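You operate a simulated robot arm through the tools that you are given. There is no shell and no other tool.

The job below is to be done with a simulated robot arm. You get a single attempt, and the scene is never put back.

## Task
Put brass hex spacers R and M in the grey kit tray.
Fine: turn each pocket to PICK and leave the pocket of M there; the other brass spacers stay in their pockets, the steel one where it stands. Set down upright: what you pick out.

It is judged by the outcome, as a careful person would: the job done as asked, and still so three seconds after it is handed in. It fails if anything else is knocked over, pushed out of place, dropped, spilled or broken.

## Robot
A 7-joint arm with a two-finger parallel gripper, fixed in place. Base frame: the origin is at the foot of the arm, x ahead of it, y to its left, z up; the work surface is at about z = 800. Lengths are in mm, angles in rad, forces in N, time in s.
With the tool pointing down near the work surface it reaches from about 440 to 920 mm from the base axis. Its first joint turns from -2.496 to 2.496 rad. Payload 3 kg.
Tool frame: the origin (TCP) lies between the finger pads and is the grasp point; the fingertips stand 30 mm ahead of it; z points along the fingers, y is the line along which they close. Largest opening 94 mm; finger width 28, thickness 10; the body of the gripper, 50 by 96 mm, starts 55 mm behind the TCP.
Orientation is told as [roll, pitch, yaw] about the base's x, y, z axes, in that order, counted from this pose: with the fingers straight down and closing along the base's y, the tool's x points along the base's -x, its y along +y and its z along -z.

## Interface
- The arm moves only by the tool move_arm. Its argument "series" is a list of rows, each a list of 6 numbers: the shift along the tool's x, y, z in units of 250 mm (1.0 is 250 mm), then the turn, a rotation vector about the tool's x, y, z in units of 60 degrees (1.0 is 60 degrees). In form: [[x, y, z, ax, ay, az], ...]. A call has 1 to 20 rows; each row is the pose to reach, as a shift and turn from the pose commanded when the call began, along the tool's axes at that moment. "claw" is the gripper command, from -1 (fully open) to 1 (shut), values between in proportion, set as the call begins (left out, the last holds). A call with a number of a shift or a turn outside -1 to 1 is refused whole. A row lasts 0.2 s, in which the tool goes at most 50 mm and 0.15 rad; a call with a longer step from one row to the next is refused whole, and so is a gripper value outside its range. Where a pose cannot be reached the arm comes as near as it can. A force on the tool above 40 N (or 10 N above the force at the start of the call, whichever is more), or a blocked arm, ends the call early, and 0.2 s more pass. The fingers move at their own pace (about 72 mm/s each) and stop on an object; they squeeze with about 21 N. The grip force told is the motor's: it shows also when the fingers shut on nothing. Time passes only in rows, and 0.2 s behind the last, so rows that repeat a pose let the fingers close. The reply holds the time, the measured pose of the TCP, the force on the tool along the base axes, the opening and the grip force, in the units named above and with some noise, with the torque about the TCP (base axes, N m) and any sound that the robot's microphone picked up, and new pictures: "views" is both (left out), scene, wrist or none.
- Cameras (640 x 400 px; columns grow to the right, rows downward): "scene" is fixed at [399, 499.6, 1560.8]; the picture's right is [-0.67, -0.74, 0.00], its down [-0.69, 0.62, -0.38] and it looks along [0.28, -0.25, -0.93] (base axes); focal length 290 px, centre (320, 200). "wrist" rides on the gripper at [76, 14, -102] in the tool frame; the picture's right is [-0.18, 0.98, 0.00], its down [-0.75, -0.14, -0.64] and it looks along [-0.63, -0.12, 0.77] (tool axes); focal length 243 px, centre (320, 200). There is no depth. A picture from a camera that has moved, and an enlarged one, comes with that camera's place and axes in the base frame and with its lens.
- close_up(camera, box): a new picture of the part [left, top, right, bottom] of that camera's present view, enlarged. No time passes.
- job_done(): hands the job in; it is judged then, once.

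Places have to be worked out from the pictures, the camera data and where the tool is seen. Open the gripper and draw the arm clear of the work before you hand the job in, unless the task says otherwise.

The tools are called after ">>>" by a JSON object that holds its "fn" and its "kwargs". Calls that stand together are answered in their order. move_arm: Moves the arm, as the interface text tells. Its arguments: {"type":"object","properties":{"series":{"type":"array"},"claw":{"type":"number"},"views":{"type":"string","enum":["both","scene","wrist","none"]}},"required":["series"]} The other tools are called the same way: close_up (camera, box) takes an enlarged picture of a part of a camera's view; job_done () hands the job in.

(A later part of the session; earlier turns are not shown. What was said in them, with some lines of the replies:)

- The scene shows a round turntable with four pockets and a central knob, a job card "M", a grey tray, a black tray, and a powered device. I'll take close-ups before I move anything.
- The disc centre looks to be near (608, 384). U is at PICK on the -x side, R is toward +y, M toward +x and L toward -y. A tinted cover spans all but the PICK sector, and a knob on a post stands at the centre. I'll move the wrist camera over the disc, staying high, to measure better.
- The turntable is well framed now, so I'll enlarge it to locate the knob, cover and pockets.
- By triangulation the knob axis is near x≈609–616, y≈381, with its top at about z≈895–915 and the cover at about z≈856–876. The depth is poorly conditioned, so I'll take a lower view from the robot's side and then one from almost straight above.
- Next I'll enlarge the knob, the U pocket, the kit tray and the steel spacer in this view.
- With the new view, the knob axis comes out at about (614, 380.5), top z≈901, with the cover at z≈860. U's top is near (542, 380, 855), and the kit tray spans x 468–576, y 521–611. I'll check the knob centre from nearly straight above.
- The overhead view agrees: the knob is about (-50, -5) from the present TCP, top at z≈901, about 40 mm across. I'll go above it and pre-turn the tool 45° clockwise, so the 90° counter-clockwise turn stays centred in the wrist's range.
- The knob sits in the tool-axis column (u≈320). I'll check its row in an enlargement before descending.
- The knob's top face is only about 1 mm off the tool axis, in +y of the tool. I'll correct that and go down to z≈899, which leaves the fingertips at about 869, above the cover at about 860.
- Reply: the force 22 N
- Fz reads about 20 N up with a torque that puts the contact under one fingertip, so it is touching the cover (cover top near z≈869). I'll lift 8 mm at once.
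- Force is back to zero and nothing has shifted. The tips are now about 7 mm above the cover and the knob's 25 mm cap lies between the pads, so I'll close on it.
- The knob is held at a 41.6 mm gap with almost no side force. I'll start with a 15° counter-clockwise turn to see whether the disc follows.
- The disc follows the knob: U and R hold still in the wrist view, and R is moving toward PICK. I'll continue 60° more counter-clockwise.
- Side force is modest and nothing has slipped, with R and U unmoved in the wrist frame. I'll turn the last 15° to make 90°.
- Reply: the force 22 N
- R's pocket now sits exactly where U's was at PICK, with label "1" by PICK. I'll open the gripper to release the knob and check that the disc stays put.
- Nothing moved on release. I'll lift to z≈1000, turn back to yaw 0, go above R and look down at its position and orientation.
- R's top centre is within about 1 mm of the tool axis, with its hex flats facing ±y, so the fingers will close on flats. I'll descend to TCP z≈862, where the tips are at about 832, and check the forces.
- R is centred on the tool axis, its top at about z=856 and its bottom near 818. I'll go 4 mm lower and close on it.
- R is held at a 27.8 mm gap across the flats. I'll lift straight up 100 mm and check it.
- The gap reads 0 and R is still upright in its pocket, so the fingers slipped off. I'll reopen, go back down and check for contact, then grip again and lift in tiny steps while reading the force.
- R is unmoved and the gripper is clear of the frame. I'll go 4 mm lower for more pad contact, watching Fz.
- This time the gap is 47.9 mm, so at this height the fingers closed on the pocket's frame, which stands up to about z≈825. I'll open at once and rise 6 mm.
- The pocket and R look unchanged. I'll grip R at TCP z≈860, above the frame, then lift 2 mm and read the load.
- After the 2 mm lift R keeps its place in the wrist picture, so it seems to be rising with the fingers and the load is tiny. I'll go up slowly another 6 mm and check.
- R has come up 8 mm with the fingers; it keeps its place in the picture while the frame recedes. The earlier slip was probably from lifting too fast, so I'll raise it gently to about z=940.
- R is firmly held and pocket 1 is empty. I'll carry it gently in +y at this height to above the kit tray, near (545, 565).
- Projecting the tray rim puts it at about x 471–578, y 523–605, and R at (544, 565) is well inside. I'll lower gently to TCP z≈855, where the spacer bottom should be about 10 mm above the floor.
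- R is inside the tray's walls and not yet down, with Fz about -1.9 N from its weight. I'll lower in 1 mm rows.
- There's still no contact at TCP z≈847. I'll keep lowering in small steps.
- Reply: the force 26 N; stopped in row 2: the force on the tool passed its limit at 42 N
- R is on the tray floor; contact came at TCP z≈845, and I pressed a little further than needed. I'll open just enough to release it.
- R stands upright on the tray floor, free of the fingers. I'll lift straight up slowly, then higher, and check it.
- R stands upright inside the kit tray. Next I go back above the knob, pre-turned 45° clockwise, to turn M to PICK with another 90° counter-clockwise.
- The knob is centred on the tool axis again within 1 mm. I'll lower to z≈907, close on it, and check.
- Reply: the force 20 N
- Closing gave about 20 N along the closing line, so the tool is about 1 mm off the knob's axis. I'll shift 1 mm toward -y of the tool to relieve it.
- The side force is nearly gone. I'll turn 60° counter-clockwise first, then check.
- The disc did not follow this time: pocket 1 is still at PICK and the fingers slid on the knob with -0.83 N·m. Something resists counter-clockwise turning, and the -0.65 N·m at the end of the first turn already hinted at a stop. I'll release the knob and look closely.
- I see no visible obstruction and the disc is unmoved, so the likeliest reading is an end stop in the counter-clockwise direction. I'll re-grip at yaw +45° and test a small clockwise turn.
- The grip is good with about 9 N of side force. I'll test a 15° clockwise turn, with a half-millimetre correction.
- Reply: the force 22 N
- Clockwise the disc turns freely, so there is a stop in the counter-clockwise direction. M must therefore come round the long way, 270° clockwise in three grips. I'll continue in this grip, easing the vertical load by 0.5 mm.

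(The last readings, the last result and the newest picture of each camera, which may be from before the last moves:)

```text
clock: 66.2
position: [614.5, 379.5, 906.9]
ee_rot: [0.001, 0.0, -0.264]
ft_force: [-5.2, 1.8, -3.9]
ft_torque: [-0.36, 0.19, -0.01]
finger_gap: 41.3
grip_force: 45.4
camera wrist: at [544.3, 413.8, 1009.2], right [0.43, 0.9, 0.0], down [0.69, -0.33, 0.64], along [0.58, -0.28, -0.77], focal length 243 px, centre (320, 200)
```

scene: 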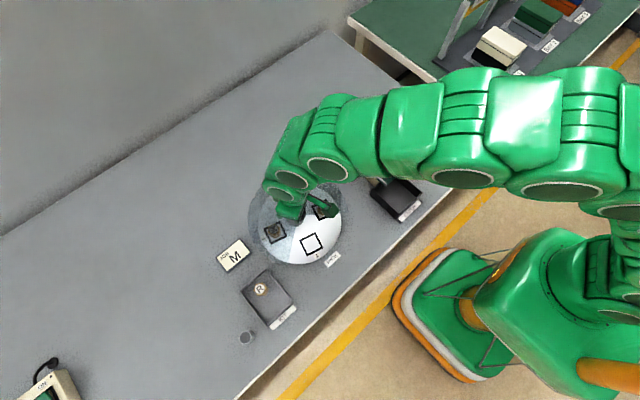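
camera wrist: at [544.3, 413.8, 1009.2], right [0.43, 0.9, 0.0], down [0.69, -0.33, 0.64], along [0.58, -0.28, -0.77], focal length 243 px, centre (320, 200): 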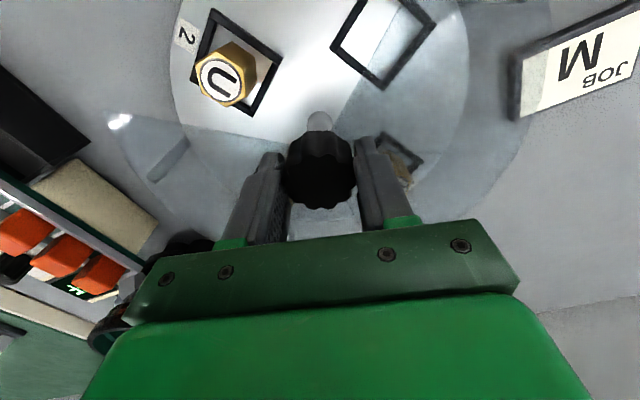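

The disc is following with no resisting torque. I'll turn 30° more to complete this 90°.

>>> {"fn": "move_arm", "kwargs": {"series": [[0, 0, 0, 0, 0, 0.08], [0, 0, 0, 0, 0, 0.17], [0, 0, 0, 0, 0, 0.26], [0, 0, 0, 0, 0, 0.35], [0, 0, 0, 0, 0, 0.44], [0, 0, 0, 0, 0, 0.5], [0, 0, 0, 0, 0, 0.5]]}}

>>> {"fn": "close_up", "kwargs": {"camera": "scene", "box": [230, 160, 350, 270]}}

```text
clock: 67.8
position: [615.6, 379.8, 906.4]
ee_rot: [0.002, -0.001, -0.786]
ft_force: [-11.4, 2.2, 9.7]
ft_torque: [-0.42, 0.29, -0.05]
finger_gap: 41.5
grip_force: 45.2
camera wrist: at [570.4, 444.1, 1009.2], right [0.83, 0.56, 0.0], down [0.43, -0.63, 0.64], along [0.36, -0.53, -0.77], focal length 243 px, centre (320, 200)
```

scene: 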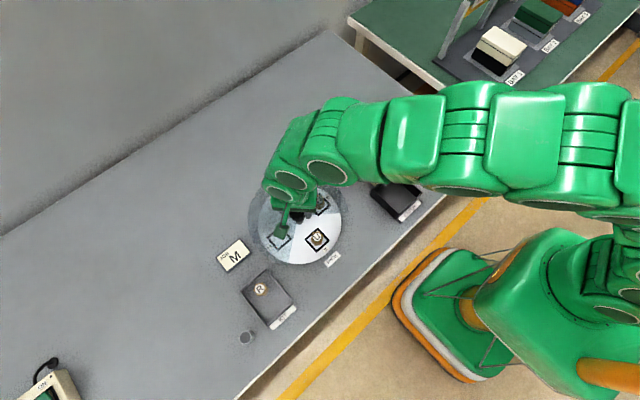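
wrist: 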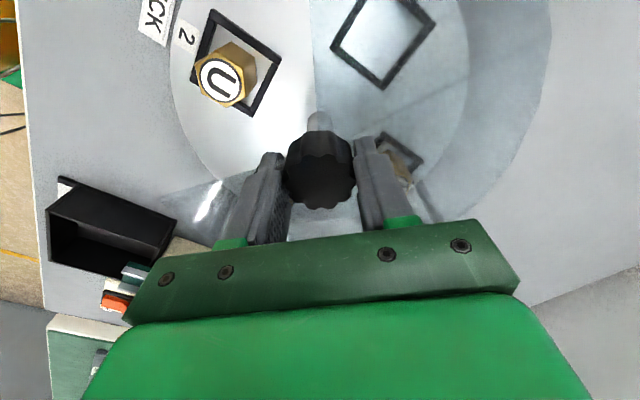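

```text
3.64 times, centred on (290, 215) of scene
camera zoom: at [399.0, 499.6, 1560.8], right [-0.67, -0.74, 0.0], down [-0.69, 0.62, -0.38], along [0.28, -0.25, -0.93], focal length 1053 px, centre (429, 146)
```

zoom: 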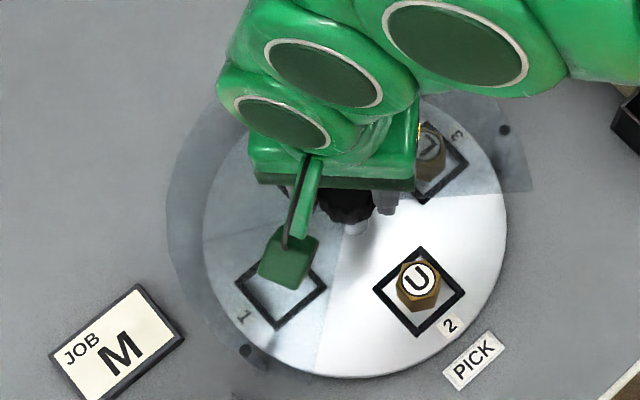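

U's pocket is now at PICK, so 180° clockwise remains. I'll open, swing the tool back 60° around the knob, and re-grip, turning in 60° strokes.

>>> {"fn": "move_arm", "kwargs": {"series": [[0, 0, 0, 0, 0, 0], [0, 0, 0, 0, 0, 0], [0, 0, 0, 0, 0, 0], [0, 0, 0, 0, 0, -0.125], [0, 0, 0, 0, 0, -0.25], [0, 0, 0, 0, 0, -0.375], [0, 0, 0, 0, 0, -0.5], [0, 0, 0, 0, 0, -0.625], [0, 0, 0, 0, 0, -0.75], [0, 0, 0, 0, 0, -0.875], [0, 0, 0, 0, 0, -1.0], [0, 0, 0, 0, 0, -1.0]], "claw": -0.5, "views": "wrist"}}

>>> {"fn": "move_arm", "kwargs": {"series": [[0, 0, 0, 0, 0, 0], [0, 0, 0, 0, 0, 0], [0, 0, 0, 0, 0, 0], [0, 0, 0, 0, 0, 0]], "claw": 1, "views": "wrist"}}

```text
clock: 70.4
position: [615.7, 379.9, 906.8]
ee_rot: [0.0, -0.001, 0.264]
ft_force: [-0.9, 0.3, 0.2]
ft_torque: [0.0, -0.02, 0.01]
finger_gap: 70.5
grip_force: 0.1
camera wrist: at [536.8, 374.2, 1009.1], right [-0.08, 1.0, 0.0], down [0.76, 0.06, 0.64], along [0.64, 0.05, -0.77], focal length 243 px, centre (320, 200)
```

wrist: 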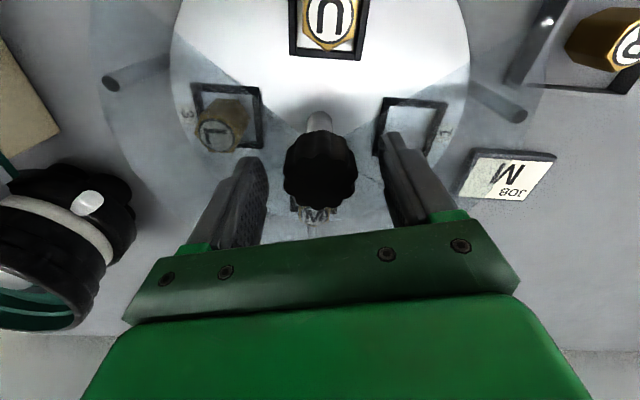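

```text
clock: 71.4
position: [614.9, 380.5, 907.2]
ee_rot: [0.001, -0.001, 0.262]
ft_force: [-0.3, 2.2, 0.2]
ft_torque: [-0.45, -0.23, 0.06]
finger_gap: 41.8
grip_force: 44.4
camera wrist: at [536.9, 374.3, 1009.1], right [-0.08, 1.0, 0.0], down [0.76, 0.06, 0.64], along [0.64, 0.05, -0.77], focal length 243 px, centre (320, 200)
```

wrist: 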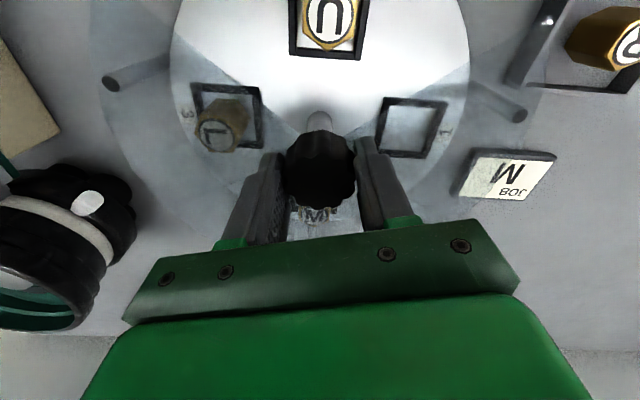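

The grip is clean. I'll turn 60° clockwise.

>>> {"fn": "move_arm", "kwargs": {"series": [[0, 0, 0, 0, 0, 0.06], [0, 0, 0, 0, 0, 0.14], [0, 0, 0, 0, 0, 0.24], [0, 0, 0, 0, 0, 0.34], [0, 0, 0, 0, 0, 0.44], [0, 0, 0, 0, 0, 0.54], [0, 0, 0, 0, 0, 0.64], [0, 0, 0, 0, 0, 0.74], [0, 0, 0, 0, 0, 0.84], [0, 0, 0, 0, 0, 0.92], [0, 0, 0, 0, 0, 0.97], [0, 0, 0, 0, 0, 1.0], [0, 0, 0, 0, 0, 1.0]], "views": "wrist"}}

```text
clock: 74.2
position: [614.8, 379.6, 907.1]
ee_rot: [0.004, 0.001, -0.786]
ft_force: [-5.4, 5.6, 10.2]
ft_torque: [-0.21, 0.31, -0.02]
finger_gap: 41.8
grip_force: 45.3
camera wrist: at [570.3, 444.0, 1009.2], right [0.83, 0.56, 0.0], down [0.43, -0.63, 0.64], along [0.36, -0.53, -0.77], focal length 243 px, centre (320, 200)
```

wrist: 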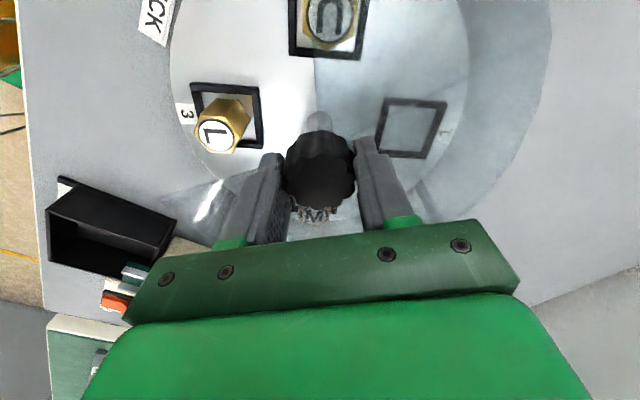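

The disc followed the full 60°, with L in the open sector and the torque near zero. I'll open, swing back and re-grip for the next stroke.

>>> {"fn": "move_arm", "kwargs": {"series": [[0, 0, 0, 0, 0, 0], [0, 0, 0, 0, 0, 0], [0, 0, 0, 0, 0, 0], [0, 0, 0, 0, 0, -0.125], [0, 0, 0, 0, 0, -0.25], [0, 0, 0, 0, 0, -0.375], [0, 0, 0, 0, 0, -0.5], [0, 0, 0, 0, 0, -0.625], [0, 0, 0, 0, 0, -0.75], [0, 0, 0, 0, 0, -0.875], [0, 0, 0, 0, 0, -1.0], [0, 0, 0, 0, 0, -1.0]], "claw": -0.5, "views": "none"}}

>>> {"fn": "move_arm", "kwargs": {"series": [[0, 0, 0, 0, 0, 0], [0, 0, 0, 0, 0, 0], [0, 0, 0, 0, 0, 0], [0, 0, 0, 0, 0, 0]], "claw": 1, "views": "wrist"}}

```text
clock: 76.8
position: [615.1, 380.1, 907.2]
ee_rot: [-0.001, -0.001, 0.263]
ft_force: [-1.0, 0.4, 0.4]
ft_torque: [0.01, -0.02, 0.01]
finger_gap: 70.4
grip_force: 0.1
```

```text
clock: 77.8
position: [614.6, 380.5, 907.8]
ee_rot: [0.0, -0.001, 0.262]
ft_force: [-2.2, -0.1, -1.3]
ft_torque: [0.05, -0.28, 0.03]
finger_gap: 41.3
grip_force: 45.1
camera wrist: at [536.9, 374.3, 1009.1], right [-0.08, 1.0, 0.0], down [0.76, 0.06, 0.64], along [0.64, 0.05, -0.77], focal length 243 px, centre (320, 200)
```

wrist: 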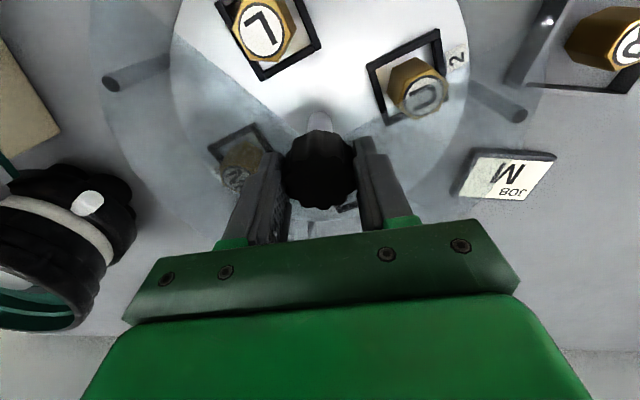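

The grip is clean again, with M visible at the lower left under the cover. I'll turn another 60° clockwise.

>>> {"fn": "move_arm", "kwargs": {"series": [[0, 0, 0, 0, 0, 0.06], [0, 0, 0, 0, 0, 0.14], [0, 0, 0, 0, 0, 0.24], [0, 0, 0, 0, 0, 0.34], [0, 0, 0, 0, 0, 0.44], [0, 0, 0, 0, 0, 0.54], [0, 0, 0, 0, 0, 0.64], [0, 0, 0, 0, 0, 0.74], [0, 0, 0, 0, 0, 0.84], [0, 0, 0, 0, 0, 0.92], [0, 0, 0, 0, 0, 0.97], [0, 0, 0, 0, 0, 1.0], [0, 0, 0, 0, 0, 1.0]], "views": "wrist"}}

```text
clock: 80.6
position: [615.4, 380.1, 905.7]
ee_rot: [0.001, -0.001, -0.786]
ft_force: [-5.9, 5.1, 11.8]
ft_torque: [-0.33, -0.09, 0.0]
finger_gap: 40.9
grip_force: 45.3
camera wrist: at [570.4, 444.0, 1009.2], right [0.83, 0.56, 0.0], down [0.43, -0.63, 0.64], along [0.36, -0.53, -0.77], focal length 243 px, centre (320, 200)
```

wrist: 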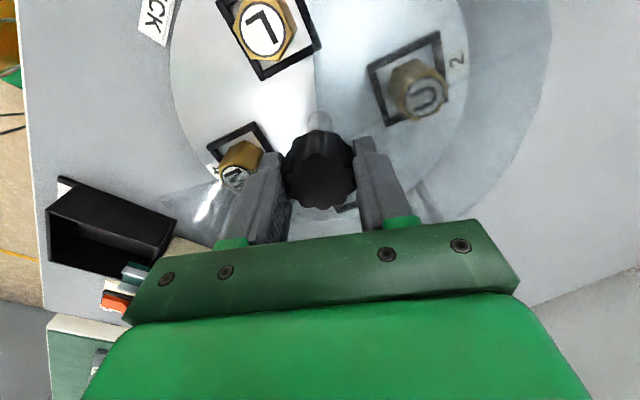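

L has passed PICK and M is coming in from the -y side. I'll re-grip for the last 60° stroke.

>>> {"fn": "move_arm", "kwargs": {"series": [[0, 0, 0, 0, 0, 0], [0, 0, 0, 0, 0, 0], [0, 0, 0, 0, 0, 0], [0, 0, 0, 0, 0, -0.125], [0, 0, 0, 0, 0, -0.25], [0, 0, 0, 0, 0, -0.375], [0, 0, 0, 0, 0, -0.5], [0, 0, 0, 0, 0, -0.625], [0, 0, 0, 0, 0, -0.75], [0, 0, 0, 0, 0, -0.875], [0, 0, 0, 0, 0, -1.0], [0, 0, 0, 0, 0, -1.0]], "claw": -0.5, "views": "none"}}

>>> {"fn": "move_arm", "kwargs": {"series": [[0, 0, 0, 0, 0, 0], [0, 0, 0, 0, 0, 0], [0, 0, 0, 0, 0, 0], [0, 0, 0, 0, 0, 0]], "claw": 1, "views": "wrist"}}

```text
clock: 83.2
position: [615.0, 379.4, 907.0]
ee_rot: [0.001, 0.0, 0.264]
ft_force: [0.8, 0.0, 0.3]
ft_torque: [0.02, 0.02, 0.01]
finger_gap: 70.6
grip_force: 0.1
```

```text
clock: 84.2
position: [614.6, 380.8, 906.9]
ee_rot: [0.0, -0.002, 0.26]
ft_force: [0.0, 2.1, 0.3]
ft_torque: [-0.36, -0.31, 0.03]
finger_gap: 41.9
grip_force: 45.0
camera wrist: at [537.0, 374.3, 1008.9], right [-0.08, 1.0, 0.0], down [0.76, 0.06, 0.64], along [0.64, 0.05, -0.77], focal length 243 px, centre (320, 200)
```

wrist: 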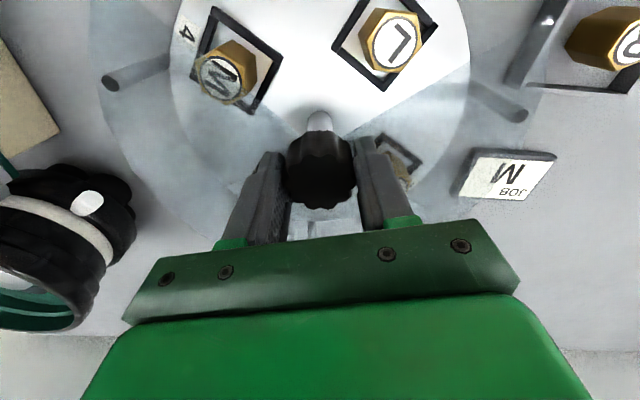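

I'll do the final stroke, 60° clockwise, to bring M to PICK.

>>> {"fn": "move_arm", "kwargs": {"series": [[0, 0, 0, 0, 0, 0.06], [0, 0, 0, 0, 0, 0.14], [0, 0, 0, 0, 0, 0.24], [0, 0, 0, 0, 0, 0.34], [0, 0, 0, 0, 0, 0.44], [0, 0, 0, 0, 0, 0.54], [0, 0, 0, 0, 0, 0.64], [0, 0, 0, 0, 0, 0.74], [0, 0, 0, 0, 0, 0.84], [0, 0, 0, 0, 0, 0.92], [0, 0, 0, 0, 0, 0.97], [0, 0, 0, 0, 0, 1.0], [0, 0, 0, 0, 0, 1.0]]}}

>>> {"fn": "close_up", "kwargs": {"camera": "scene", "box": [240, 160, 360, 270]}}

```text
clock: 87.0
position: [615.5, 380.0, 907.7]
ee_rot: [0.003, 0.002, -0.786]
ft_force: [5.9, 0.0, -1.8]
ft_torque: [-0.9, -0.73, 0.18]
finger_gap: 41.3
grip_force: 45.2
camera wrist: at [570.4, 444.1, 1009.0], right [0.83, 0.56, 0.0], down [0.43, -0.63, 0.64], along [0.36, -0.53, -0.77], focal length 243 px, centre (320, 200)
```

scene: 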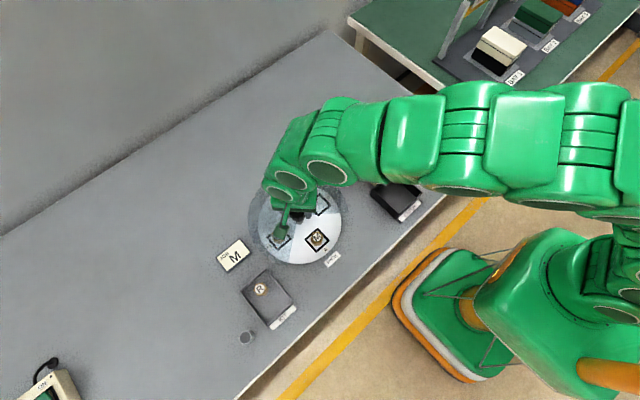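
wrist: 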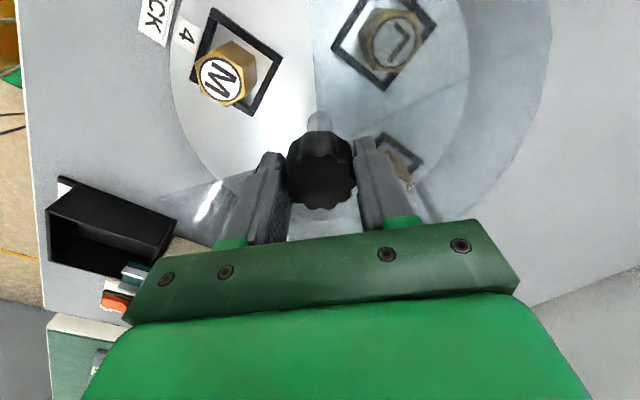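

```text
3.64 times, centred on (300, 215) of scene
camera zoom: at [399.0, 499.6, 1560.8], right [-0.67, -0.74, 0.0], down [-0.69, 0.62, -0.38], along [0.28, -0.25, -0.93], focal length 1053 px, centre (393, 146)
```

zoom: 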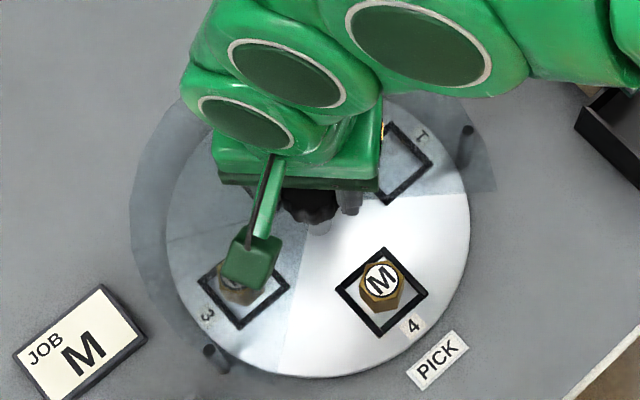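

M's pocket is now squarely at PICK, with its frame exactly where the earlier ones were. I'll release the knob, lift, and move above M at yaw 0.

>>> {"fn": "move_arm", "kwargs": {"series": [[0, 0, 0, 0, 0, 0], [0, 0, 0, 0, 0, 0], [0, 0, 0, 0, 0, 0], [0, 0, -0.16, 0, 0, 0], [0, 0, -0.32, 0, 0, 0], [0, 0, -0.374, 0, 0, 0], [0, 0, -0.374, 0, 0, 0]], "claw": -0.5, "views": "none"}}

>>> {"fn": "move_arm", "kwargs": {"series": [[0.034, -0.033, 0, 0, 0, -0.125], [0.067, -0.067, 0, 0, 0, -0.25], [0.101, -0.1, 0, 0, 0, -0.375], [0.135, -0.133, 0, 0, 0, -0.5], [0.168, -0.167, 0, 0, 0, -0.625], [0.202, -0.2, 0, 0, 0, -0.75], [0.202, -0.2, 0, 0, 0, -0.75]], "claw": -0.15}}

>>> {"fn": "close_up", "kwargs": {"camera": "wrist", "box": [250, 40, 390, 140]}}

>>> {"fn": "close_up", "kwargs": {"camera": "scene", "box": [240, 160, 360, 270]}}

```text
clock: 88.6
position: [614.9, 380.1, 1000.9]
ee_rot: [0.001, -0.001, -0.785]
ft_force: [0.9, 0.6, -0.2]
ft_torque: [0.02, -0.01, 0.01]
finger_gap: 70.5
grip_force: 0.1
```

```text
clock: 90.2
position: [543.1, 379.5, 1000.4]
ee_rot: [0.001, -0.003, 0.002]
ft_force: [-0.6, -0.5, 0.3]
ft_torque: [0.02, -0.01, -0.01]
finger_gap: 53.9
grip_force: 0.1
camera wrist: at [467.0, 394.2, 1102.6], right [0.18, 0.98, 0.0], down [0.75, -0.14, 0.64], along [0.63, -0.12, -0.77], focal length 243 px, centre (320, 200)
```

scene: 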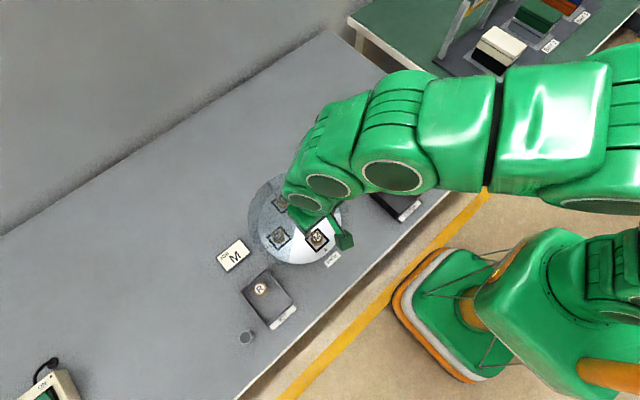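
wrist: 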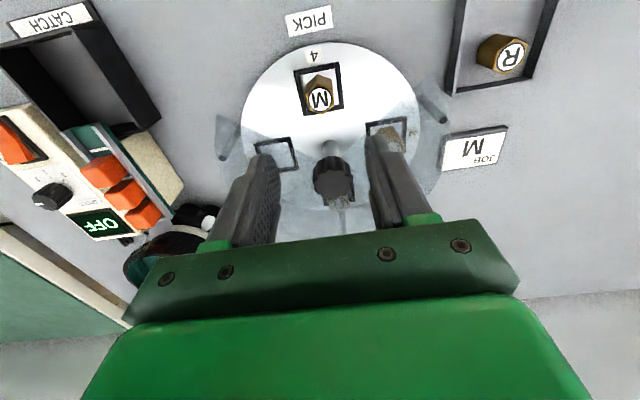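

```text
4.00 times, centred on (320, 90) of wrist
camera zoom: at [467.0, 394.2, 1102.6], right [0.18, 0.98, 0.0], down [0.75, -0.14, 0.64], along [0.63, -0.12, -0.77], focal length 970 px, centre (320, 640)
```

zoom: 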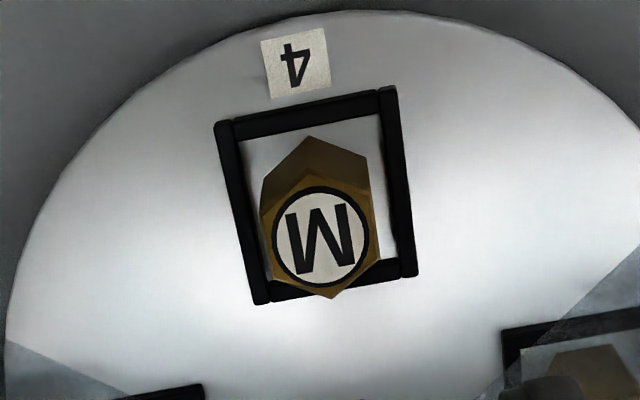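

```text
3.64 times, centred on (300, 215) of scene
camera zoom: at [399.0, 499.6, 1560.8], right [-0.67, -0.74, 0.0], down [-0.69, 0.62, -0.38], along [0.28, -0.25, -0.93], focal length 1053 px, centre (393, 146)
```

zoom: 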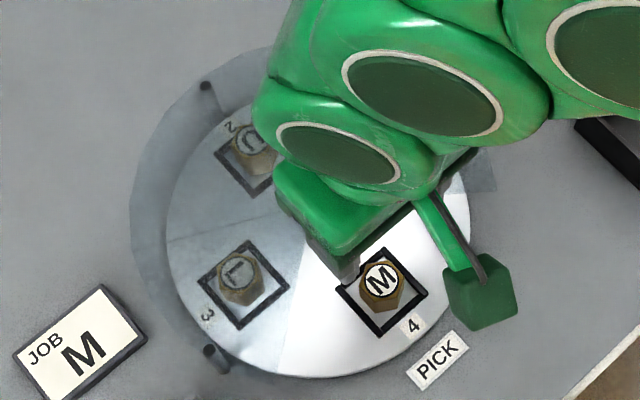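

M is centred on the tool axis within half a millimetre, with its hex flats facing ±y. I'll descend to TCP z≈860, the height that worked for R, and close.

>>> {"fn": "move_arm", "kwargs": {"series": [[0, 0, 0.14, 0, 0, 0], [0, 0, 0.28, 0, 0, 0], [0, 0, 0.4, 0, 0, 0], [0, 0, 0.46, 0, 0, 0], [0, 0, 0.5, 0, 0, 0], [0, 0, 0.53, 0, 0, 0], [0, 0, 0.55, 0, 0, 0], [0, 0, 0.56, 0, 0, 0], [0, 0, 0.56, 0, 0, 0]], "views": "wrist"}}

>>> {"fn": "close_up", "kwargs": {"camera": "wrist", "box": [230, 90, 410, 230]}}

```text
clock: 92.2
position: [543.3, 380.0, 860.5]
ee_rot: [0.002, -0.001, 0.001]
ft_force: [-0.6, -0.2, -0.3]
ft_torque: [0.02, 0.01, 0.0]
finger_gap: 54.1
grip_force: 0.1
camera wrist: at [466.9, 394.5, 962.6], right [0.18, 0.98, 0.0], down [0.75, -0.14, 0.64], along [0.63, -0.12, -0.77], focal length 243 px, centre (320, 200)
```

wrist: 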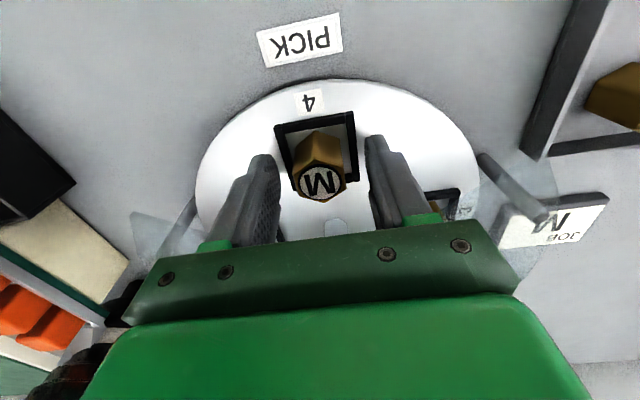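

```text
2.86 times, centred on (320, 160) of wrist
camera zoom: at [466.9, 394.5, 962.6], right [0.18, 0.98, 0.0], down [0.75, -0.14, 0.64], along [0.63, -0.12, -0.77], focal length 693 px, centre (320, 314)
```

zoom: 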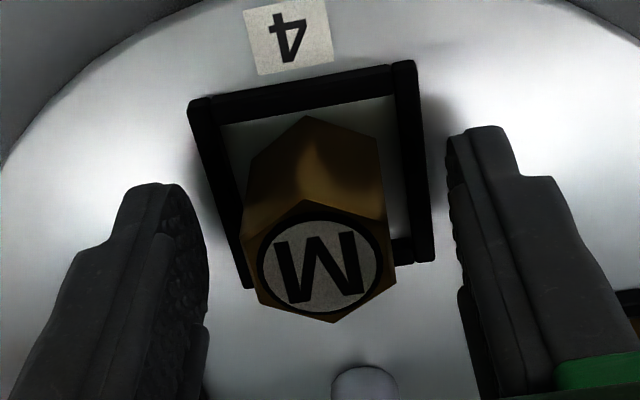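

M sits between the pads just as R did. I'll close on it, then lift 2 mm and check.

>>> {"fn": "move_arm", "kwargs": {"series": [[0, 0, 0, 0, 0, 0], [0, 0, 0, 0, 0, 0], [0, 0, 0, 0, 0, 0], [0, 0, 0, 0, 0, 0], [0, 0, 0, 0, 0, 0]], "claw": 1, "views": "none"}}

>>> {"fn": "move_arm", "kwargs": {"series": [[0, 0, -0.004, 0, 0, 0], [0, 0, -0.008, 0, 0, 0], [0, 0, -0.012, 0, 0, 0], [0, 0, -0.016, 0, 0, 0], [0, 0, -0.02, 0, 0, 0], [0, 0, -0.024, 0, 0, 0], [0, 0, -0.028, 0, 0, 0], [0, 0, -0.032, 0, 0, 0], [0, 0, -0.032, 0, 0, 0]], "views": "wrist"}}

>>> {"fn": "close_up", "kwargs": {"camera": "wrist", "box": [230, 90, 410, 230]}}

```text
clock: 93.4
position: [544.7, 380.2, 859.8]
ee_rot: [0.003, -0.002, 0.0]
ft_force: [0.3, 0.6, -0.3]
ft_torque: [-0.02, 0.0, -0.01]
finger_gap: 27.6
grip_force: 20.7
```

```text
clock: 95.4
position: [544.1, 380.5, 867.8]
ee_rot: [0.001, -0.002, 0.0]
ft_force: [0.4, -0.6, -1.7]
ft_torque: [0.01, -0.02, 0.02]
finger_gap: 27.6
grip_force: 21.2
camera wrist: at [467.1, 394.8, 970.3], right [0.18, 0.98, 0.0], down [0.75, -0.14, 0.64], along [0.63, -0.12, -0.77], focal length 243 px, centre (320, 200)
```

wrist: 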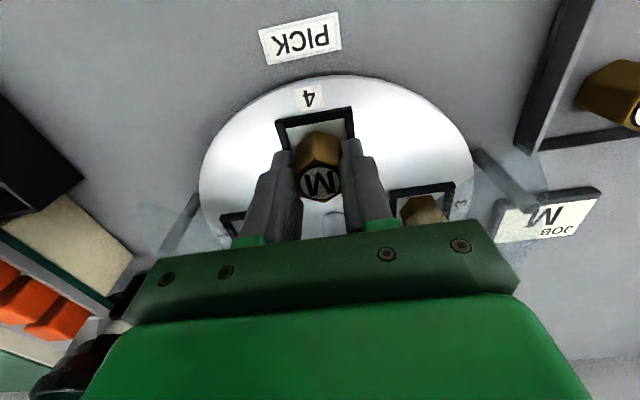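

```text
2.86 times, centred on (320, 160) of wrist
camera zoom: at [467.1, 394.8, 970.3], right [0.18, 0.98, 0.0], down [0.75, -0.14, 0.64], along [0.63, -0.12, -0.77], focal length 693 px, centre (320, 314)
```

zoom: 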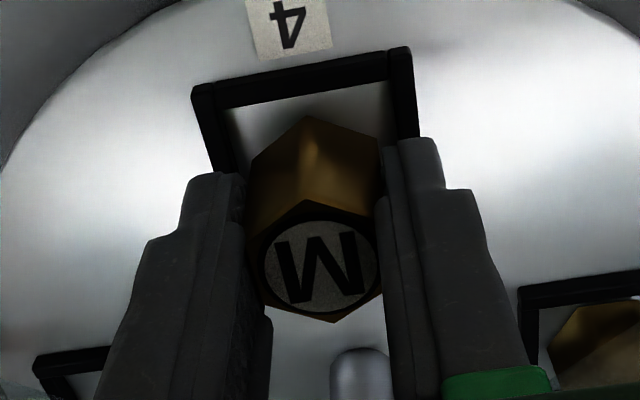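

M rises with the fingers, with Fz at about -1.7 N from its weight. I'll lift gently to about z=940, as with R.

>>> {"fn": "move_arm", "kwargs": {"series": [[0, 0, -0.008, 0, 0, 0], [0, 0, -0.02, 0, 0, 0], [0, 0, -0.036, 0, 0, 0], [0, 0, -0.056, 0, 0, 0], [0, 0, -0.076, 0, 0, 0], [0, 0, -0.096, 0, 0, 0], [0, 0, -0.116, 0, 0, 0], [0, 0, -0.136, 0, 0, 0], [0, 0, -0.156, 0, 0, 0], [0, 0, -0.176, 0, 0, 0], [0, 0, -0.196, 0, 0, 0], [0, 0, -0.216, 0, 0, 0], [0, 0, -0.236, 0, 0, 0], [0, 0, -0.252, 0, 0, 0], [0, 0, -0.268, 0, 0, 0], [0, 0, -0.28, 0, 0, 0], [0, 0, -0.288, 0, 0, 0], [0, 0, -0.288, 0, 0, 0]], "views": "wrist"}}

```text
clock: 99.2
position: [543.5, 379.7, 939.4]
ee_rot: [0.002, -0.003, 0.002]
ft_force: [-0.8, -0.3, -1.7]
ft_torque: [0.03, 0.04, 0.03]
finger_gap: 27.4
grip_force: 21.0
camera wrist: at [466.8, 394.4, 1042.7], right [0.18, 0.98, 0.0], down [0.75, -0.14, 0.64], along [0.63, -0.12, -0.77], focal length 243 px, centre (320, 200)
```

wrist: 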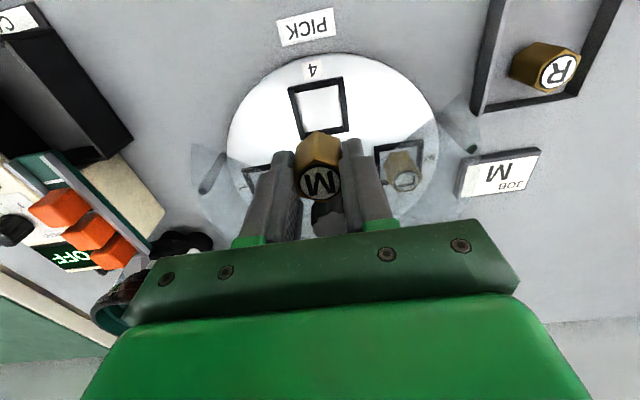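

M is held and its pocket, number 4, is empty at PICK. I'll carry it gently over the tray to about (501, 565), leaving room beside R.

>>> {"fn": "move_arm", "kwargs": {"series": [[0.003, 0.012, 0, 0, 0, 0], [0.007, 0.032, 0, 0, 0, 0], [0.014, 0.06, 0, 0, 0, 0], [0.022, 0.096, 0, 0, 0, 0], [0.032, 0.136, 0, 0, 0, 0], [0.042, 0.18, 0, 0, 0, 0], [0.052, 0.224, 0, 0, 0, 0], [0.062, 0.268, 0, 0, 0, 0], [0.073, 0.312, 0, 0, 0, 0], [0.083, 0.356, 0, 0, 0, 0], [0.093, 0.4, 0, 0, 0, 0], [0.103, 0.444, 0, 0, 0, 0], [0.113, 0.488, 0, 0, 0, 0], [0.124, 0.532, 0, 0, 0, 0], [0.134, 0.576, 0, 0, 0, 0], [0.144, 0.62, 0, 0, 0, 0], [0.152, 0.656, 0, 0, 0, 0], [0.16, 0.688, 0, 0, 0, 0], [0.166, 0.716, 0, 0, 0, 0], [0.172, 0.74, 0, 0, 0, 0]]}}

>>> {"fn": "close_up", "kwargs": {"camera": "wrist", "box": [200, 0, 440, 230]}}

```text
clock: 103.4
position: [500.6, 565.5, 939.6]
ee_rot: [0.002, -0.002, 0.0]
ft_force: [-0.7, -0.1, -1.5]
ft_torque: [0.02, 0.0, -0.01]
finger_gap: 27.8
grip_force: 20.8
camera wrist: at [423.9, 580.1, 1041.5], right [0.18, 0.98, 0.0], down [0.75, -0.14, 0.64], along [0.63, -0.12, -0.77], focal length 243 px, centre (320, 200)
```

scene: 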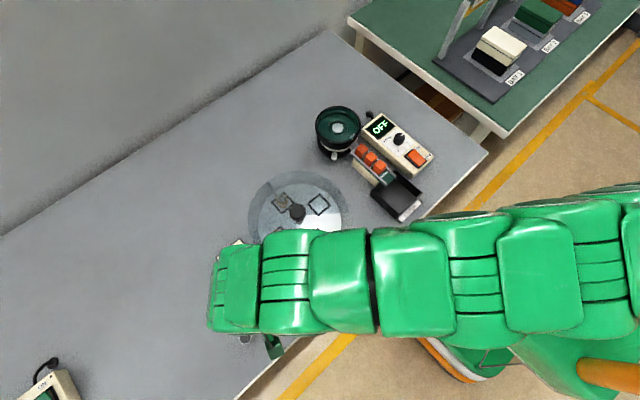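
wrist: 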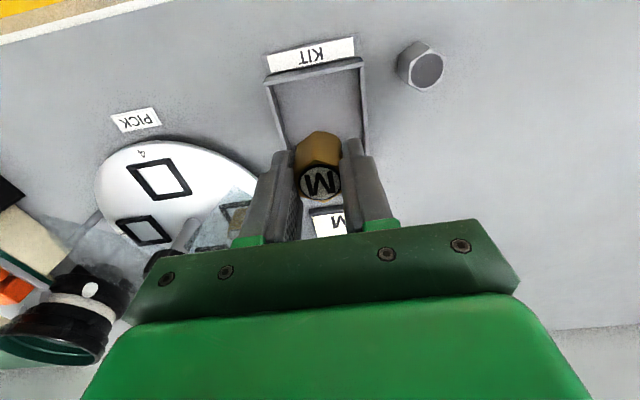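

```text
1.74 times, centred on (320, 115) of wrist
camera zoom: at [423.9, 580.1, 1041.5], right [0.18, 0.98, 0.0], down [0.75, -0.14, 0.64], along [0.63, -0.12, -0.77], focal length 422 px, centre (320, 348)
```

zoom: 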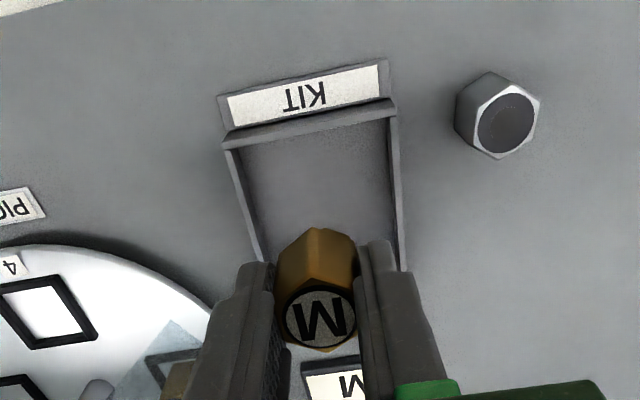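

Re-projecting the tray from here gives the same rim, so M at (501, 565) clears the front wall by several mm and R by over 10 mm. I'll lower gently to TCP z≈850.

>>> {"fn": "move_arm", "kwargs": {"series": [[0, 0, 0.008, 0, 0, 0], [0, 0, 0.024, 0, 0, 0], [0, 0, 0.048, 0, 0, 0], [0, 0, 0.076, 0, 0, 0], [0, 0, 0.104, 0, 0, 0], [0, 0, 0.132, 0, 0, 0], [0, 0, 0.16, 0, 0, 0], [0, 0, 0.188, 0, 0, 0], [0, 0, 0.216, 0, 0, 0], [0, 0, 0.244, 0, 0, 0], [0, 0, 0.272, 0, 0, 0], [0, 0, 0.296, 0, 0, 0], [0, 0, 0.316, 0, 0, 0], [0, 0, 0.332, 0, 0, 0], [0, 0, 0.344, 0, 0, 0], [0, 0, 0.352, 0, 0, 0], [0, 0, 0.36, 0, 0, 0], [0, 0, 0.36, 0, 0, 0]], "views": "wrist"}}

>>> {"fn": "close_up", "kwargs": {"camera": "wrist", "box": [200, 40, 440, 230]}}

```text
clock: 107.2
position: [501.5, 567.1, 850.3]
ee_rot: [0.001, -0.001, 0.002]
ft_force: [-0.8, -0.6, -0.5]
ft_torque: [0.01, -0.01, 0.0]
finger_gap: 27.8
grip_force: 21.4
camera wrist: at [424.1, 580.2, 952.5], right [0.18, 0.98, 0.0], down [0.75, -0.14, 0.64], along [0.63, -0.12, -0.77], focal length 243 px, centre (320, 200)
```

wrist: 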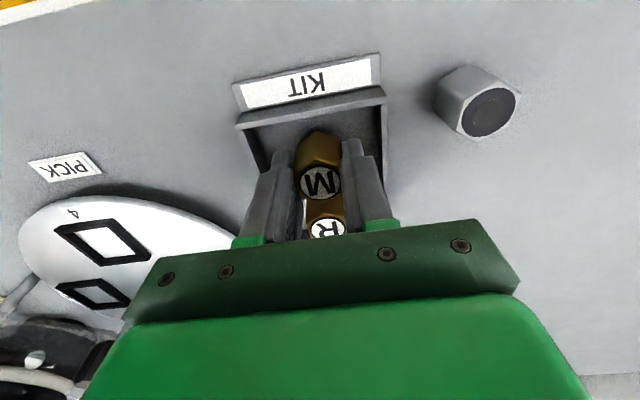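

```text
2.11 times, centred on (320, 135) of wrist
camera zoom: at [424.1, 580.2, 952.5], right [0.18, 0.98, 0.0], down [0.75, -0.14, 0.64], along [0.63, -0.12, -0.77], focal length 511 px, centre (320, 337)
```

zoom: 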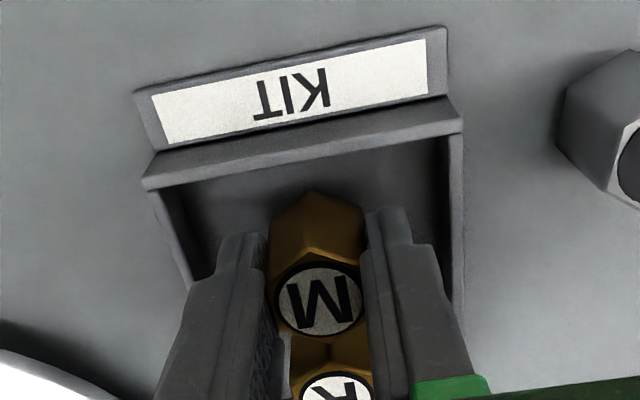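

M is inside the tray with R upright behind it. I'll lower the last few millimetres, reading the force at each step.

>>> {"fn": "move_arm", "kwargs": {"series": [[0, 0, 0.004, 0, 0, 0], [0, 0, 0.008, 0, 0, 0], [0, 0, 0.012, 0, 0, 0], [0, 0, 0.012, 0, 0, 0]], "views": "none"}}

```text
clock: 108.2
position: [500.7, 566.0, 846.8]
ee_rot: [0.001, -0.001, 0.001]
ft_force: [0.1, -0.4, -1.9]
ft_torque: [-0.03, -0.01, -0.02]
finger_gap: 27.8
grip_force: 21.2
```

M is still hanging free at z≈847. I'll go one more millimetre.

>>> {"fn": "move_arm", "kwargs": {"series": [[0, 0, 0.002, 0, 0, 0], [0, 0, 0.004, 0, 0, 0], [0, 0, 0.004, 0, 0, 0]], "views": "none"}}

```text
clock: 109.0
position: [500.5, 564.7, 846.2]
ee_rot: [0.002, -0.001, -0.001]
ft_force: [-0.1, -1.1, -1.4]
ft_torque: [-0.01, -0.03, -0.01]
finger_gap: 27.6
grip_force: 20.8
```

There's still no contact, so I'll go another millimetre down.

>>> {"fn": "move_arm", "kwargs": {"series": [[0, 0, 0.002, 0, 0, 0], [0, 0, 0.004, 0, 0, 0], [0, 0, 0.004, 0, 0, 0]], "views": "none"}}

```text
clock: 109.8
position: [501.1, 565.0, 845.7]
ee_rot: [0.003, -0.003, -0.001]
ft_force: [0.1, -1.8, 5.0]
ft_torque: [-0.12, 0.0, 0.02]
finger_gap: 27.5
grip_force: 21.3
```

Fz rose to +5 N, so M is resting on the tray floor. I'll open slightly to release it.

>>> {"fn": "move_arm", "kwargs": {"series": [[0, 0, 0, 0, 0, 0], [0, 0, 0, 0, 0, 0], [0, 0, 0, 0, 0, 0]], "claw": 0.1, "views": "wrist"}}

>>> {"fn": "close_up", "kwargs": {"camera": "wrist", "box": [200, 40, 440, 230]}}

```text
clock: 110.6
position: [501.0, 564.8, 845.0]
ee_rot: [0.001, -0.002, 0.002]
ft_force: [-0.2, -0.3, 0.3]
ft_torque: [-0.03, -0.03, 0.01]
finger_gap: 42.5
grip_force: 0.1
camera wrist: at [423.7, 580.2, 947.4], right [0.18, 0.98, 0.0], down [0.75, -0.14, 0.64], along [0.63, -0.12, -0.77], focal length 243 px, centre (320, 200)
```

wrist: 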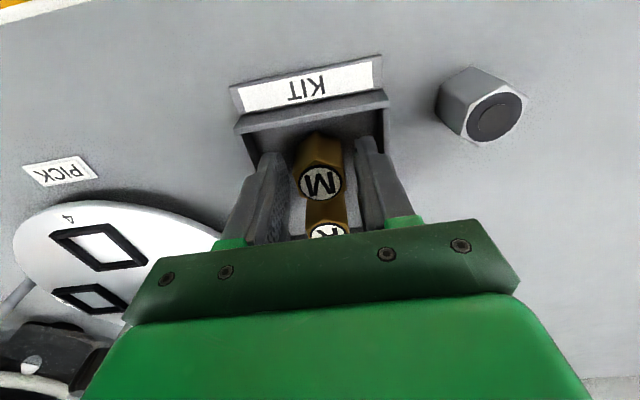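

```text
2.11 times, centred on (320, 135) of wrist
camera zoom: at [423.7, 580.2, 947.4], right [0.18, 0.98, 0.0], down [0.75, -0.14, 0.64], along [0.63, -0.12, -0.77], focal length 511 px, centre (320, 337)
```

zoom: 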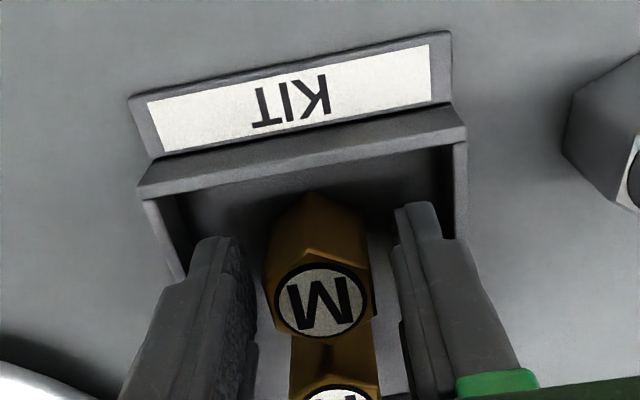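

M stands free between the fingers. I'll lift straight up slowly, then higher, and inspect.

>>> {"fn": "move_arm", "kwargs": {"series": [[0, 0, -0.02, 0, 0, 0], [0, 0, -0.05, 0, 0, 0], [0, 0, -0.1, 0, 0, 0], [0, 0, -0.18, 0, 0, 0], [0, 0, -0.3, 0, 0, 0], [0, 0, -0.44, 0, 0, 0], [0, 0, -0.6, 0, 0, 0], [0, 0, -0.6, 0, 0, 0]]}}

>>> {"fn": "close_up", "kwargs": {"camera": "wrist", "box": [200, 0, 440, 200]}}

```text
clock: 112.4
position: [500.9, 564.8, 995.1]
ee_rot: [0.001, -0.002, 0.0]
ft_force: [-0.1, -0.2, -1.0]
ft_torque: [-0.02, 0.02, 0.01]
finger_gap: 42.4
grip_force: 0.1
camera wrist: at [424.0, 579.4, 1097.6], right [0.18, 0.98, 0.0], down [0.75, -0.14, 0.64], along [0.63, -0.12, -0.77], focal length 243 px, centre (320, 200)
```

scene: 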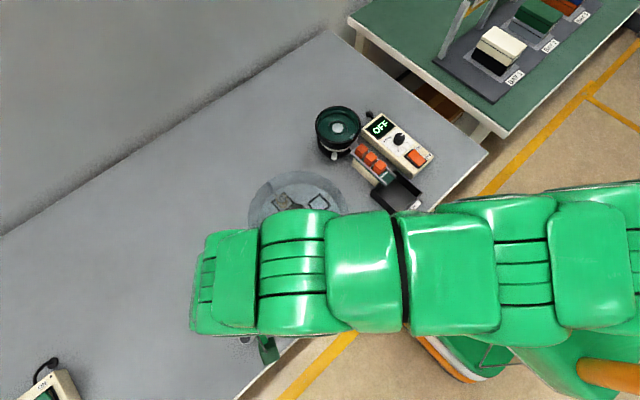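
wrist: 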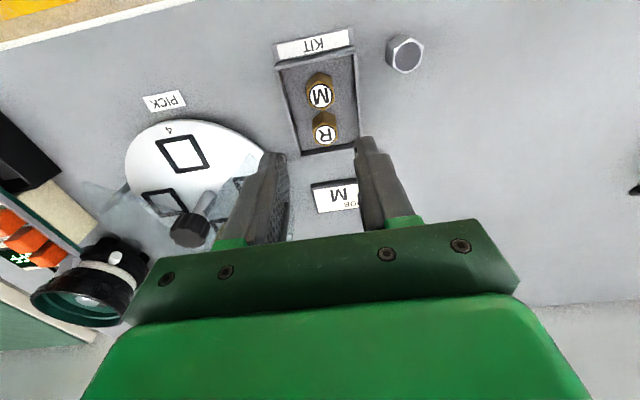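

```text
2.00 times, centred on (320, 100) of wrist
camera zoom: at [424.0, 579.4, 1097.6], right [0.18, 0.98, 0.0], down [0.75, -0.14, 0.64], along [0.63, -0.12, -0.77], focal length 485 px, centre (320, 400)
```

zoom: 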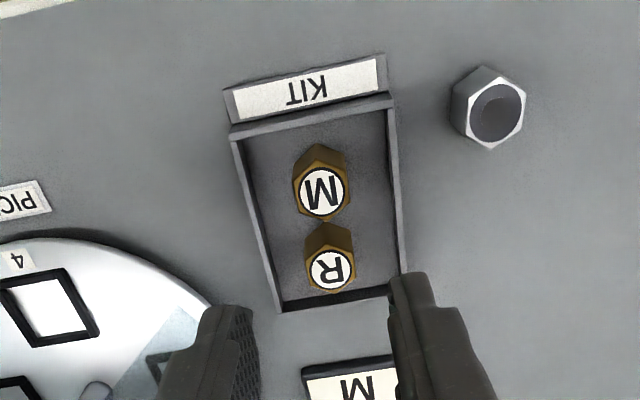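

Both M and R stand upright in the kit tray. I'll open the gripper fully, draw the arm up and clear, then check the whole scene.

>>> {"fn": "move_arm", "kwargs": {"series": [[0, 0, -0.15, 0, 0, 0], [0, 0, -0.3, 0, 0, 0], [-0.037, -0.11, -0.4, 0, 0, 0], [-0.075, -0.24, -0.4, 0, 0, 0], [-0.112, -0.38, -0.45, 0, 0, 0], [-0.15, -0.52, -0.5, 0, 0, 0], [-0.187, -0.66, -0.55, 0, 0, 0], [-0.224, -0.8, -0.6, 0, 0, 0], [-0.26, -0.94, -0.62, 0, 0, 0], [-0.26, -0.94, -0.62, 0, 0, 0]], "claw": -1, "views": "none"}}

>>> {"fn": "move_arm", "kwargs": {"series": [[-0.03, -0.12, 0, 0, 0, 0], [-0.06, -0.24, 0, 0, 0, 0], [-0.1, -0.36, 0, 0, 0, 0], [-0.14, -0.46, 0, 0, 0, 0], [-0.14, -0.46, 0, 0, 0, 0], [-0.14, -0.46, 0, 0, 0, 0]]}}

>>> {"fn": "close_up", "kwargs": {"camera": "scene", "box": [200, 150, 360, 350]}}

>>> {"fn": "close_up", "kwargs": {"camera": "scene", "box": [230, 160, 350, 270]}}

```text
clock: 114.6
position: [564.5, 330.3, 1150.4]
ee_rot: [0.0, -0.001, 0.002]
ft_force: [0.6, 0.5, 0.0]
ft_torque: [0.01, 0.0, 0.02]
finger_gap: 94.0
grip_force: 0.0
```

```text
clock: 116.0
position: [601.4, 214.8, 1149.0]
ee_rot: [0.003, -0.001, -0.001]
ft_force: [0.2, -0.5, -0.3]
ft_torque: [0.0, -0.01, 0.03]
finger_gap: 94.0
grip_force: 0.1
camera wrist: at [523.2, 229.4, 1252.5], right [0.18, 0.98, 0.0], down [0.75, -0.14, 0.64], along [0.63, -0.12, -0.77], focal length 243 px, centre (320, 200)
```

scene: 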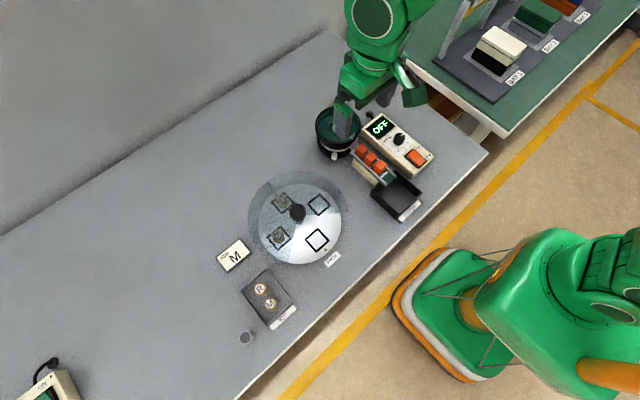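
wrist: 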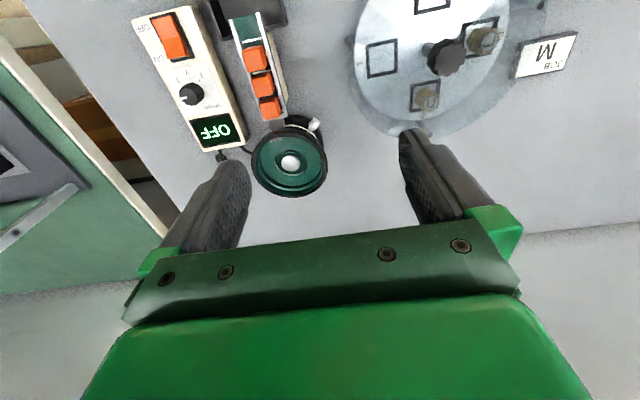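

```text
2.00 times, centred on (280, 250) of scene
camera zoom: at [399.0, 499.6, 1560.8], right [-0.67, -0.74, 0.0], down [-0.69, 0.62, -0.38], along [0.28, -0.25, -0.93], focal length 579 px, centre (400, 100)
```

zoom: 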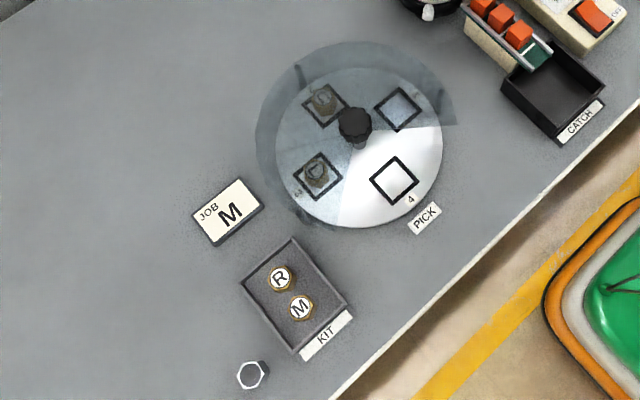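

```text
3.64 times, centred on (290, 215) of scene
camera zoom: at [399.0, 499.6, 1560.8], right [-0.67, -0.74, 0.0], down [-0.69, 0.62, -0.38], along [0.28, -0.25, -0.93], focal length 1053 px, centre (429, 146)
```

zoom: 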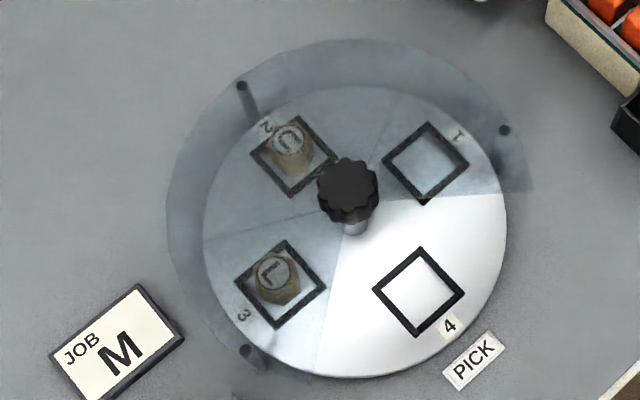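

R and M stand upright in the grey kit tray, and M's pocket 4 is at PICK. U and L are in their pockets and the steel spacer is untouched. The gripper is open and the arm is clear, so I'm handing the job in.

>>> {"fn": "job_done", "kwargs": {}}

```text
The job is handed in.
```

Brass spacers R and M are standing upright in the grey kit tray, and M's pocket (4) is at PICK. U and L are still in their pockets, and the steel spacer is where it stood. I checked this in the scene camera just before handing in, with the gripper open and the arm clear.

Four things did not go cleanly along the way:

- **Cover touched:** on my first approach to the knob, a fingertip pressed on the turntable cover at about 20 N. I backed off at once and nothing moved.
- **R slipped once:** the first lift of R was too fast and the fingers slid off, leaving it upright in its pocket. On the next try the fingers closed on the pocket's frame instead, so I reopened, gripped R higher and lifted slowly.
- **Hard set-down of R:** I pressed R onto the tray floor harder than needed, and the arm stopped itself at 42 N. R stayed upright.
- **Turntable stop:** after R's pocket reached PICK, the disc would not turn further counter-clockwise and the fingers slipped on the knob. It turned freely the other way, so I brought M to PICK by turning 270° clockwise.
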